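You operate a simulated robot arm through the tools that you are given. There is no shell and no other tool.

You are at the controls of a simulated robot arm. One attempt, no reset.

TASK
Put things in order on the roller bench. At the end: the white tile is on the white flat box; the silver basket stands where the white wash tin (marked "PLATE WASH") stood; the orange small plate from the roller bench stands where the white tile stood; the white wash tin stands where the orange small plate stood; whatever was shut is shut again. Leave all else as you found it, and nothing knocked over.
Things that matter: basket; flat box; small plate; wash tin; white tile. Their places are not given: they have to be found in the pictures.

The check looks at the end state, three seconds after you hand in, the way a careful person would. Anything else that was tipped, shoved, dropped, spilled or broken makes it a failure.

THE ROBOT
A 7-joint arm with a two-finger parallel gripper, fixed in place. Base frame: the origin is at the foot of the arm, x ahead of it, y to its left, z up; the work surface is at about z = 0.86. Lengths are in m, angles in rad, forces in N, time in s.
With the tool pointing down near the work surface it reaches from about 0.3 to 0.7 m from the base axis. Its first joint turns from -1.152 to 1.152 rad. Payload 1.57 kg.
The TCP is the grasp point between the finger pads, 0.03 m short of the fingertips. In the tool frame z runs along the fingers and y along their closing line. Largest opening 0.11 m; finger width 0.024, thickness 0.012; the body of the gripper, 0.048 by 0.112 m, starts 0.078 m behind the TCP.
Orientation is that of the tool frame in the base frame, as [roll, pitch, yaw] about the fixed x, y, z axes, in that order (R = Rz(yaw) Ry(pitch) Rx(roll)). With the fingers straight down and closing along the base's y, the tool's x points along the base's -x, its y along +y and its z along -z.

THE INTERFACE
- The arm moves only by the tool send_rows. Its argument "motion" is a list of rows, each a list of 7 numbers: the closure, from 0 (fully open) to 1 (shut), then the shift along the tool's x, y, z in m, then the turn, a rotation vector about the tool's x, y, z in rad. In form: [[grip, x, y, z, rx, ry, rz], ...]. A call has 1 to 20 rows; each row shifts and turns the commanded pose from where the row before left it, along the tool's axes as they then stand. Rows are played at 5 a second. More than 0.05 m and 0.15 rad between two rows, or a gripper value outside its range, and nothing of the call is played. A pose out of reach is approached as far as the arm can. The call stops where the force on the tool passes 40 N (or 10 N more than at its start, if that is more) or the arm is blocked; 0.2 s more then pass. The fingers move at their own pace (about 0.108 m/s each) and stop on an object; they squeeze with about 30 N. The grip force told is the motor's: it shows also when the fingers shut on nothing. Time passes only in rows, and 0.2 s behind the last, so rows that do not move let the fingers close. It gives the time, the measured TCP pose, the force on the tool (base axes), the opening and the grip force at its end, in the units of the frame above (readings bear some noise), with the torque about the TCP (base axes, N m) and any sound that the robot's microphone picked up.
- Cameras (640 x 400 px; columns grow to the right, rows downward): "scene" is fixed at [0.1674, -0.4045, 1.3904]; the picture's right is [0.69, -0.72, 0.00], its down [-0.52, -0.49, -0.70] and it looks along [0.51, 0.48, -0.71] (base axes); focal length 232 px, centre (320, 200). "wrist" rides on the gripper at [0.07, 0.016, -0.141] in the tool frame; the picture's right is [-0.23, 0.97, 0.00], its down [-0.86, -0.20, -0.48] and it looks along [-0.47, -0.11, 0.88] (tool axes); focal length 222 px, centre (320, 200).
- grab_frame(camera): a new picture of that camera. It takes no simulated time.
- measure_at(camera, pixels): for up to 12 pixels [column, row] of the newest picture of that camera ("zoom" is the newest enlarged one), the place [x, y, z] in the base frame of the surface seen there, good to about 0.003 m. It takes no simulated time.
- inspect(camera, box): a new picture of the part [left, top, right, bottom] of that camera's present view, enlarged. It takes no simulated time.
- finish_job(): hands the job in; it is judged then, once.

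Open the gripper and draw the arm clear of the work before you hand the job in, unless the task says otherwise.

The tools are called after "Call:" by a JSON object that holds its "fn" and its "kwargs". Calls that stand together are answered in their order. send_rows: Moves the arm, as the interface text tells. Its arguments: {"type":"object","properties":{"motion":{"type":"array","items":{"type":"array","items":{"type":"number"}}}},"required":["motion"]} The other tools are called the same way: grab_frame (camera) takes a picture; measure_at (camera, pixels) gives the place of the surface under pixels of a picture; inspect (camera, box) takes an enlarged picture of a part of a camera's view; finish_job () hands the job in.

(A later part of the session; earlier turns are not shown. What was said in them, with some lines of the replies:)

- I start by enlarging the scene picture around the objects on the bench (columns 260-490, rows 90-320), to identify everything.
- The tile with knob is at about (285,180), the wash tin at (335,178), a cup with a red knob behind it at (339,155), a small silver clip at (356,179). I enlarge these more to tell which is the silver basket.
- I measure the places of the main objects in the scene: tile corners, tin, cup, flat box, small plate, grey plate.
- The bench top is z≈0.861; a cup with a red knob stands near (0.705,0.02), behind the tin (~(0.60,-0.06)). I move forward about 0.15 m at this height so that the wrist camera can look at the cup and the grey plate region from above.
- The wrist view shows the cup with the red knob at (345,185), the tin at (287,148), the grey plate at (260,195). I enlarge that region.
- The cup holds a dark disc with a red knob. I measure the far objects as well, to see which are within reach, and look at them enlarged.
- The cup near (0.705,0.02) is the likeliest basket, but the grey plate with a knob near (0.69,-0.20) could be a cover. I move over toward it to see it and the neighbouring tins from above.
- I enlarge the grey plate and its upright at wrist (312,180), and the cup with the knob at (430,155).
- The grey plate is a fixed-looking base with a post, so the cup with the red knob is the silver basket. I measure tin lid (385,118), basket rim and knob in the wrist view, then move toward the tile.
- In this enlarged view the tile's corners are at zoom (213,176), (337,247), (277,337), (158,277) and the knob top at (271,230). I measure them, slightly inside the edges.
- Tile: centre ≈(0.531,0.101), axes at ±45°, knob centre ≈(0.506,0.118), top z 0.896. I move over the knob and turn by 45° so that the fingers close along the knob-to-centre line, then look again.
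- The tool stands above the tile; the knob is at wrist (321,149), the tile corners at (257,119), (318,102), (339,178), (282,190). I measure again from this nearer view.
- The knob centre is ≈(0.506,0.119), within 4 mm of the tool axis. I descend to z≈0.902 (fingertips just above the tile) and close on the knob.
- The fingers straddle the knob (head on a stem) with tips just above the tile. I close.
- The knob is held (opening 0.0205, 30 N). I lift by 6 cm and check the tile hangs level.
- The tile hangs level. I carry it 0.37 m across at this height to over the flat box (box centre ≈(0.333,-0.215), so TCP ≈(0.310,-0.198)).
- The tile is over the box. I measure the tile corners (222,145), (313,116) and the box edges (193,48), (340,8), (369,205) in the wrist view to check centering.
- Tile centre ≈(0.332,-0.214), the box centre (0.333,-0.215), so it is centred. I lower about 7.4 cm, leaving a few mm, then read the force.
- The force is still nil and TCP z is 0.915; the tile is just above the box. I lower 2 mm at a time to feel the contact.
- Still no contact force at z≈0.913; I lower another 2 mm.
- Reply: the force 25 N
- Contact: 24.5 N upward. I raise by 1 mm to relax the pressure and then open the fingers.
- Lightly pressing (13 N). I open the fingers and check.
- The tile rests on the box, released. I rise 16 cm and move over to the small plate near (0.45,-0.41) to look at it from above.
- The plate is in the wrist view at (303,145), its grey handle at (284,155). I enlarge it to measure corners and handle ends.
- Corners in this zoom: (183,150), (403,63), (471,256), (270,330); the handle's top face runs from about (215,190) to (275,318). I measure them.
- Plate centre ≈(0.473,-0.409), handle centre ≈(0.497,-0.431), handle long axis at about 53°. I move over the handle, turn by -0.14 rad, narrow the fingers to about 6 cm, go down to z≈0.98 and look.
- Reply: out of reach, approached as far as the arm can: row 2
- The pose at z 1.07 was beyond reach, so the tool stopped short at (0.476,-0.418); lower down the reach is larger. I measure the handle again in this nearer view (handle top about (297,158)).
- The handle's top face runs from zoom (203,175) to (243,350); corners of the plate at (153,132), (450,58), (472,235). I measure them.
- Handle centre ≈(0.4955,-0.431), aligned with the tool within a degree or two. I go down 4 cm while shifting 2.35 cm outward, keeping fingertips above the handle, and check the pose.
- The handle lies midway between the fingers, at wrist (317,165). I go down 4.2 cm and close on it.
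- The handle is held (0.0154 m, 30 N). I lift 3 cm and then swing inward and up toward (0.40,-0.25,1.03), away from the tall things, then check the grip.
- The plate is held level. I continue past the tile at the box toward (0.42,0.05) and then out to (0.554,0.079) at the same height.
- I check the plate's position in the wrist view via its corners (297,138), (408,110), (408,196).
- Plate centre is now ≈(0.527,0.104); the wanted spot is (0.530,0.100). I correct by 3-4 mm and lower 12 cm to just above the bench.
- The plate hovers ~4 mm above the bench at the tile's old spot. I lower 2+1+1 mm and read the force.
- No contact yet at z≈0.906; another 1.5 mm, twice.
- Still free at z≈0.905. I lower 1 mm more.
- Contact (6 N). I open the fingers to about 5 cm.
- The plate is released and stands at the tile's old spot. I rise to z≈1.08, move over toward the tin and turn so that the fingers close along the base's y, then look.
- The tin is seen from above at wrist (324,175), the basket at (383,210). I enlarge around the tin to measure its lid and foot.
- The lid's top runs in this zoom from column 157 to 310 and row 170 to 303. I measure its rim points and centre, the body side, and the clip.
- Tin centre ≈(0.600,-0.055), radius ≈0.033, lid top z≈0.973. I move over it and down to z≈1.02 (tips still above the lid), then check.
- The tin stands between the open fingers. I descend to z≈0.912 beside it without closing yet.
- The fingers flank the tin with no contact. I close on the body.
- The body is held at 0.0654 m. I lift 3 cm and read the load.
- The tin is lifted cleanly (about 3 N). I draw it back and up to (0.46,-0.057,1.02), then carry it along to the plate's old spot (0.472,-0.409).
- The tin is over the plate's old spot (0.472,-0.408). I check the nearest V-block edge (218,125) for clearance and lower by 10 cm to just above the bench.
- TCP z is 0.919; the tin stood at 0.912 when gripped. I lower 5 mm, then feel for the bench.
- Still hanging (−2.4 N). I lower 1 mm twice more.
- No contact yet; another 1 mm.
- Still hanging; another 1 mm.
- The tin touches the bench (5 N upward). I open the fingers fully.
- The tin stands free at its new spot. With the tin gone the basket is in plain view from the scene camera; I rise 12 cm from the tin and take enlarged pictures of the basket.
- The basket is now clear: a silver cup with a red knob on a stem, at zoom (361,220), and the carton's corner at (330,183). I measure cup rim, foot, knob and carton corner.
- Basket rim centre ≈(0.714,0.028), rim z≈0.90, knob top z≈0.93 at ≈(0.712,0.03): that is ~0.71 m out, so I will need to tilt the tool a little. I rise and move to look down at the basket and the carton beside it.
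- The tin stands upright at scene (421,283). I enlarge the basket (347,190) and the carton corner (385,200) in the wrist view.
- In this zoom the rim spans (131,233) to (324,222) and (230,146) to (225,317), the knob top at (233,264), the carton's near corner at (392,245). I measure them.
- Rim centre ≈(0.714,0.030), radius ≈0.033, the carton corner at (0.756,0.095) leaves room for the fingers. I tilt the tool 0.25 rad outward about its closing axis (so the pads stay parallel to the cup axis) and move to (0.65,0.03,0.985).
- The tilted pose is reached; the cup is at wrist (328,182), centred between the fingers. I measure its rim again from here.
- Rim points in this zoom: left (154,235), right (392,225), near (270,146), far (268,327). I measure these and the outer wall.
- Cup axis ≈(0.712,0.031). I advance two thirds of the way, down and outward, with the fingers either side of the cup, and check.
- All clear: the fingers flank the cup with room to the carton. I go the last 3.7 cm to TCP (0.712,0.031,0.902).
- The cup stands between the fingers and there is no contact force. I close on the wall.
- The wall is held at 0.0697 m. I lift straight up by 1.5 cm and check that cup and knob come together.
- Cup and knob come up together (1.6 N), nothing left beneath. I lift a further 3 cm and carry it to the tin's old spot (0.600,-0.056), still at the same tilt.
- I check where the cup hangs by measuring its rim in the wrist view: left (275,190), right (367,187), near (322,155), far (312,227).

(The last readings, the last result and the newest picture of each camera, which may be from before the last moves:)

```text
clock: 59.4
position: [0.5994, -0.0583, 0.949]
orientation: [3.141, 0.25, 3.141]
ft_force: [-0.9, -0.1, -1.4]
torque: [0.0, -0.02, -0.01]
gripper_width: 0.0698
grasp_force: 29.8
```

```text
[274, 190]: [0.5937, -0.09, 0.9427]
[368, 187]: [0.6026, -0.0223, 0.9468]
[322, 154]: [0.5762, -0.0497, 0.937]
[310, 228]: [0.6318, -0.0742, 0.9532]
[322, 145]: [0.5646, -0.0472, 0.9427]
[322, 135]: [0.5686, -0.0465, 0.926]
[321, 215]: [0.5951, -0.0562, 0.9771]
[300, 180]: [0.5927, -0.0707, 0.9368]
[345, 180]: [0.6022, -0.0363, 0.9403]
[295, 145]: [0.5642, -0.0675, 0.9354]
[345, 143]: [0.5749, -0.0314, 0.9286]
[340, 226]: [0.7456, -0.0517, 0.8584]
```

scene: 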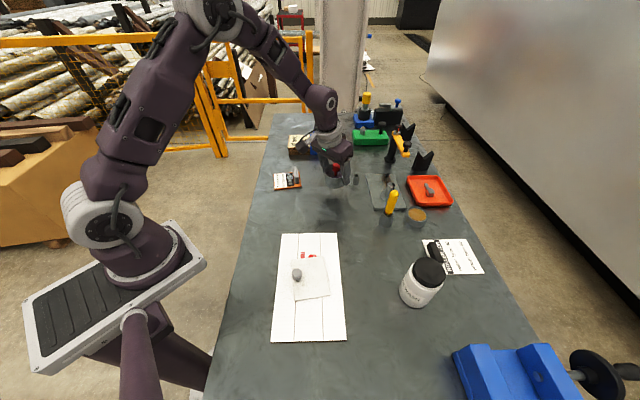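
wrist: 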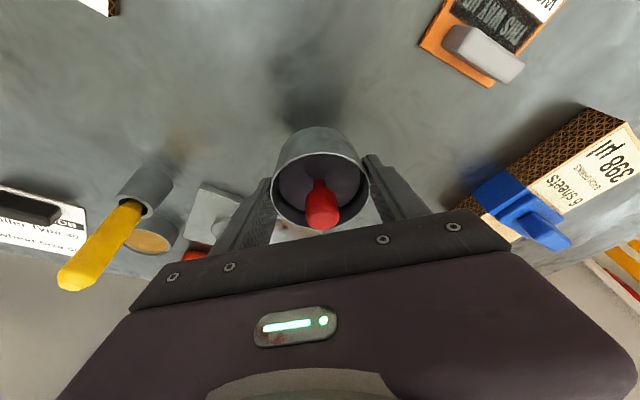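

The cup hangs at (0.599,-0.056), right over the tin's old spot. I lower it 4.1 cm, to a few mm above the bench.

Call:
{"fn": "send_rows", "kwargs": {"motion": [[1, 0.00494, 0, 0.01938, 0, 0, 0], [1, 0.00371, 0, 0.01453, 0, 0, 0], [1, 0.00148, 0, 0.00581, 0, 0, 0], [1, 0, 0, 0, 0, 0, 0]]}}

Call:
{"fn": "inspect", "kwargs": {"camera": "scene", "box": [280, 120, 400, 210]}}

```text
clock: 60.4
position: [0.6, -0.0579, 0.9052]
orientation: [-3.141, 0.251, 3.141]
ft_force: [0.3, -0.1, -2.5]
torque: [0.0, 0.01, 0.03]
gripper_width: 0.0691
grasp_force: 29.9
```

```text
4.44 times, centred on (340, 165) of scene
```

zoom: 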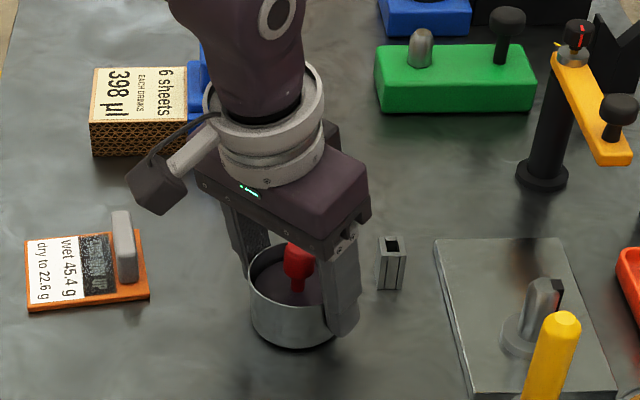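

It still hangs (−2.5 N) at z≈0.906. I lower 1 mm at a time.

Call:
{"fn": "send_rows", "kwargs": {"motion": [[1, 0.00025, 0, 0.00097, 0, 0, 0], [1, 0.00025, 0, 0.00097, 0, 0, 0], [1, 0, 0, 0, 0, 0, 0]]}}

```text
clock: 61.2
position: [0.6004, -0.0575, 0.9033]
orientation: [-3.142, 0.25, -3.141]
ft_force: [-0.5, -0.4, -1.9]
torque: [0.02, 0.0, -0.03]
gripper_width: 0.0694
grasp_force: 29.9
```

Still hanging; another millimetre.

Call:
{"fn": "send_rows", "kwargs": {"motion": [[1, 0.00025, 0, 0.00097, 0, 0, 0], [1, 0, 0, 0, 0, 0, 0]]}}

```text
clock: 61.8
position: [0.6011, -0.0574, 0.9032]
orientation: [3.141, 0.251, -3.14]
ft_force: [-1.5, 1.6, 3.2]
torque: [0.04, 0.07, 0.06]
gripper_width: 0.0694
grasp_force: 29.8
```

The cup touches the bench (+3 N). I open the fingers to 9.7 cm.

Call:
{"fn": "send_rows", "kwargs": {"motion": [[0.3, 0, 0, 0, 0, 0, 0], [0.2, 0, 0, 0, 0, 0, 0], [0.1, 0, 0, 0, 0, 0, 0], [0.1, 0, 0, 0, 0, 0, 0]]}}

Call:
{"fn": "inspect", "kwargs": {"camera": "scene", "box": [280, 120, 400, 210]}}

Call:
{"fn": "grab_frame", "kwargs": {"camera": "wrist"}}

```text
clock: 62.8
position: [0.6014, -0.057, 0.9021]
orientation: [-3.14, 0.25, 3.141]
ft_force: [0.5, 1.4, 0.0]
torque: [0.01, 0.01, -0.01]
gripper_width: 0.099
grasp_force: 0.0
```

```text
4.44 times, centred on (340, 165) of scene
```

zoom: 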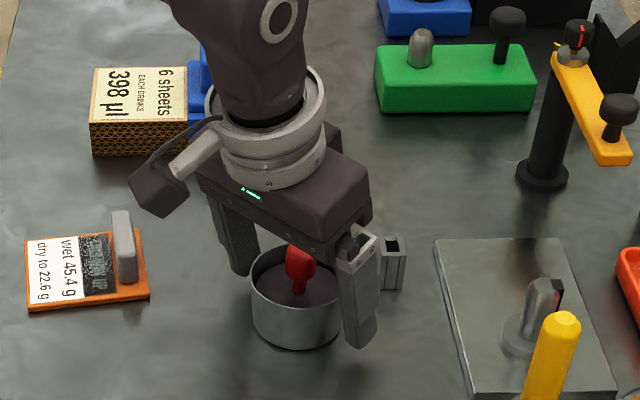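

```text
taken
```

wrist: 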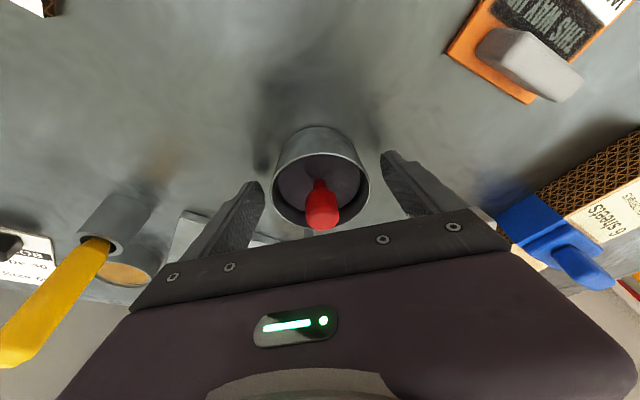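

The basket stands free. I withdraw straight up by 16 cm, un-tilt, and pull back to get a clear view of everything.

Call:
{"fn": "send_rows", "kwargs": {"motion": [[0.1, -0.005, 0, -0.0194, 0, 0, 0], [0.1, -0.00988, 0, -0.03876, 0, 0, 0], [0, -0.00988, 0, -0.03876, 0, 0, 0], [0, -0.00988, 0, -0.03876, 0, 0, 0], [0, -0.00988, 0, -0.03876, 0, 0, 0], [0, 0, 0, 0, 0, 0.125, 0], [0, 0, 0, 0, 0, 0.125, 0], [0, 0.045, 0, -0.01, 0, 0, 0], [0, 0.045, 0, -0.01, 0, 0, 0], [0, 0.045, 0, -0.01, 0, 0, 0], [0, 0.02, 0.03, 0, 0, 0, 0], [0, 0, 0.04, 0, 0, 0, 0], [0, 0, 0.04, 0, 0, 0, 0], [0, 0, 0, 0, 0, 0, 0]]}}

Call:
{"fn": "grab_frame", "kwargs": {"camera": "scene"}}

Call:
{"fn": "grab_frame", "kwargs": {"camera": "wrist"}}

```text
clock: 65.8
position: [0.4491, 0.0533, 1.1141]
orientation: [3.141, 0.0, -3.141]
ft_force: [-1.0, -0.1, -0.3]
torque: [-0.02, 0.02, -0.04]
gripper_width: 0.1099
grasp_force: 0.0
```

```text
taken
```

scene: 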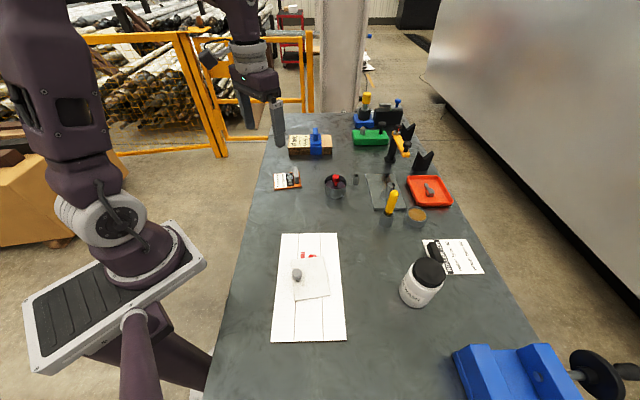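

```text
taken
```

wrist: 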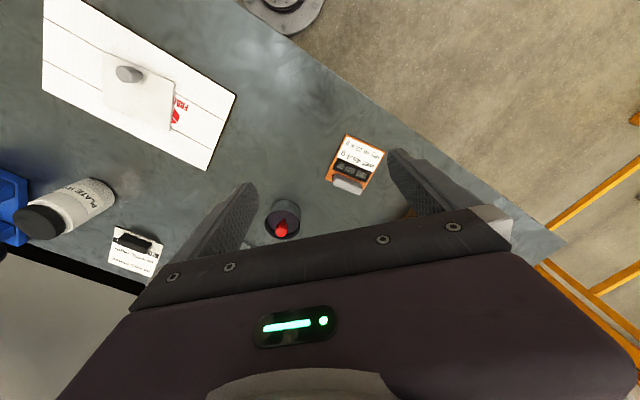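

All four things seem in place: tile on the box (310,278), tin (421,283), plate (288,180), basket (336,185). I verify with enlarged pictures and measurements.

Call:
{"fn": "inspect", "kwargs": {"camera": "scene", "box": [260, 215, 500, 360]}}

Call:
{"fn": "measure_at", "kwargs": {"camera": "scene", "pixels": [[430, 271], [418, 268], [442, 273], [428, 258], [417, 290], [412, 302], [282, 235], [337, 234], [345, 340], [271, 341], [273, 189], [302, 187]]}}

Call:
{"fn": "measure_at", "kwargs": {"camera": "wrist", "pixels": [[327, 175], [346, 136], [383, 152], [362, 192], [267, 215], [299, 215], [283, 202], [282, 228], [345, 185], [104, 110], [117, 54], [171, 130]]}}

```text
2.67 times, centred on (380, 288) of scene
```

zoom: 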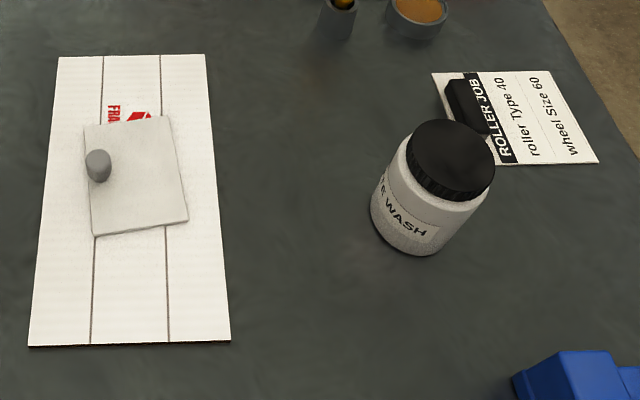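

```text
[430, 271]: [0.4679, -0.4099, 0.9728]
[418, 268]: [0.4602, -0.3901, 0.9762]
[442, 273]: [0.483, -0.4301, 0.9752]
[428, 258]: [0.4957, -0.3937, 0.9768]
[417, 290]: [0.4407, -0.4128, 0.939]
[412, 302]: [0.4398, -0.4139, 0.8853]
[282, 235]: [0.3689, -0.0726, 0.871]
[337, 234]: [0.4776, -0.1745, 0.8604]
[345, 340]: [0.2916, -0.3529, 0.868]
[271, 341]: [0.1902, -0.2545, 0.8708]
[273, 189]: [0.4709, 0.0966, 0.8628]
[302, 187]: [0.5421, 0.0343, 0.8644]
```

```text
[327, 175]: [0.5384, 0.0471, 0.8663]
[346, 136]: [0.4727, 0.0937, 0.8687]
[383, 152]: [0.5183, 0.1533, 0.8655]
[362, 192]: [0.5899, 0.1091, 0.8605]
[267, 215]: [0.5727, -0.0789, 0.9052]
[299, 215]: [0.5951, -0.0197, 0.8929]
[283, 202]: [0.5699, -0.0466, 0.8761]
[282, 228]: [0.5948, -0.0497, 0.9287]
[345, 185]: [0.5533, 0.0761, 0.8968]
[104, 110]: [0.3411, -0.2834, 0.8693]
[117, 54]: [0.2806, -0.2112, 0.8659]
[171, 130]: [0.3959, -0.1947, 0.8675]
```

Measurements agree: tin lid level at (0.472,-0.41), plate centre (0.528,0.100), basket ≈(0.60,-0.055), tile on the box, box unmoved. I check the tile and basket once more enlarged and draw the arm up to its starting pose.

Call:
{"fn": "send_rows", "kwargs": {"motion": [[0, 0.011, 0.006, -0.03, 0, 0, 0], [0, 0.011, 0.006, -0.032, 0, 0, 0], [0, 0, 0, 0, 0, 0, 0]]}}

Call:
{"fn": "inspect", "kwargs": {"camera": "scene", "box": [260, 90, 460, 230]}}

Call:
{"fn": "inspect", "kwargs": {"camera": "wrist", "box": [20, 0, 260, 180]}}

```text
clock: 66.6
position: [0.4252, 0.0638, 1.1767]
orientation: [-3.141, 0.0, -3.141]
ft_force: [0.0, 0.1, -0.2]
torque: [0.0, 0.0, 0.0]
gripper_width: 0.1099
grasp_force: 0.2
```

```text
2.86 times, centred on (360, 160) of scene
```

zoom: 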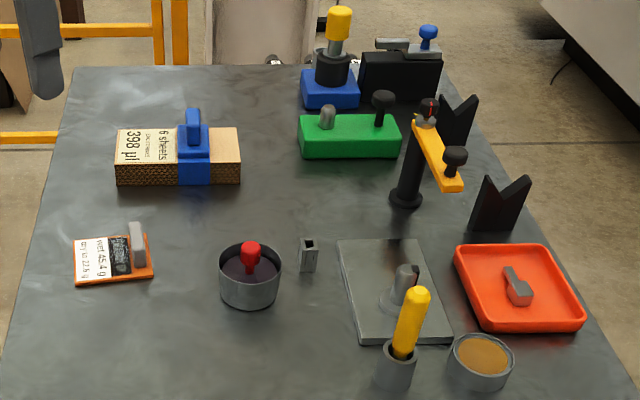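

```text
2.22 times, centred on (140, 90) of wrist
```

zoom: 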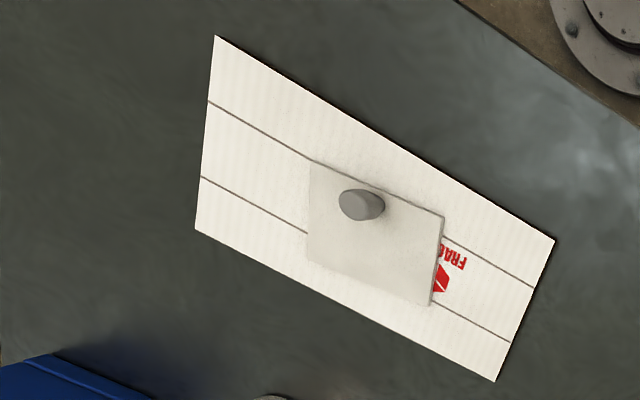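

The pictures show the tile flat on the box, the plate, basket and tin upright on their new spots, all other things as at the start, the gripper open and clear. I hand the job in.

Call:
{"fn": "finish_job", "kwargs": {}}

```text
The job is handed in.
```

I moved all four things to their new places and handed the job in. The result of the check was not reported back. Going by the last pictures and measurements before handing in:

| Thing | Where it is now | Position (x, y) |
|---|---|---|
| White tile | flat on the white flat box, near its centre | about (0.33, -0.21) |
| Orange small plate | where the tile stood | about (0.528, 0.100); the tile was at (0.530, 0.100) |
| White wash tin | where the small plate stood, upright, lid on | about (0.472, -0.41); the plate was at (0.472, -0.409) |
| Silver basket | where the wash tin stood | about (0.60, -0.055); the tin was at (0.600, -0.056) |

- **Which things I took:** I took the silver cup with the red knob to be the basket, as nothing else within reach fitted the name. I took the small plate to be the labelled orange one with the grey handle, not the orange tray further back.
- **What was shut:** I opened nothing, and the tin's lid stayed on throughout.
- **Everything else:** the other things on the bench look as they did at the start. The arm is back at its starting pose with the gripper open.
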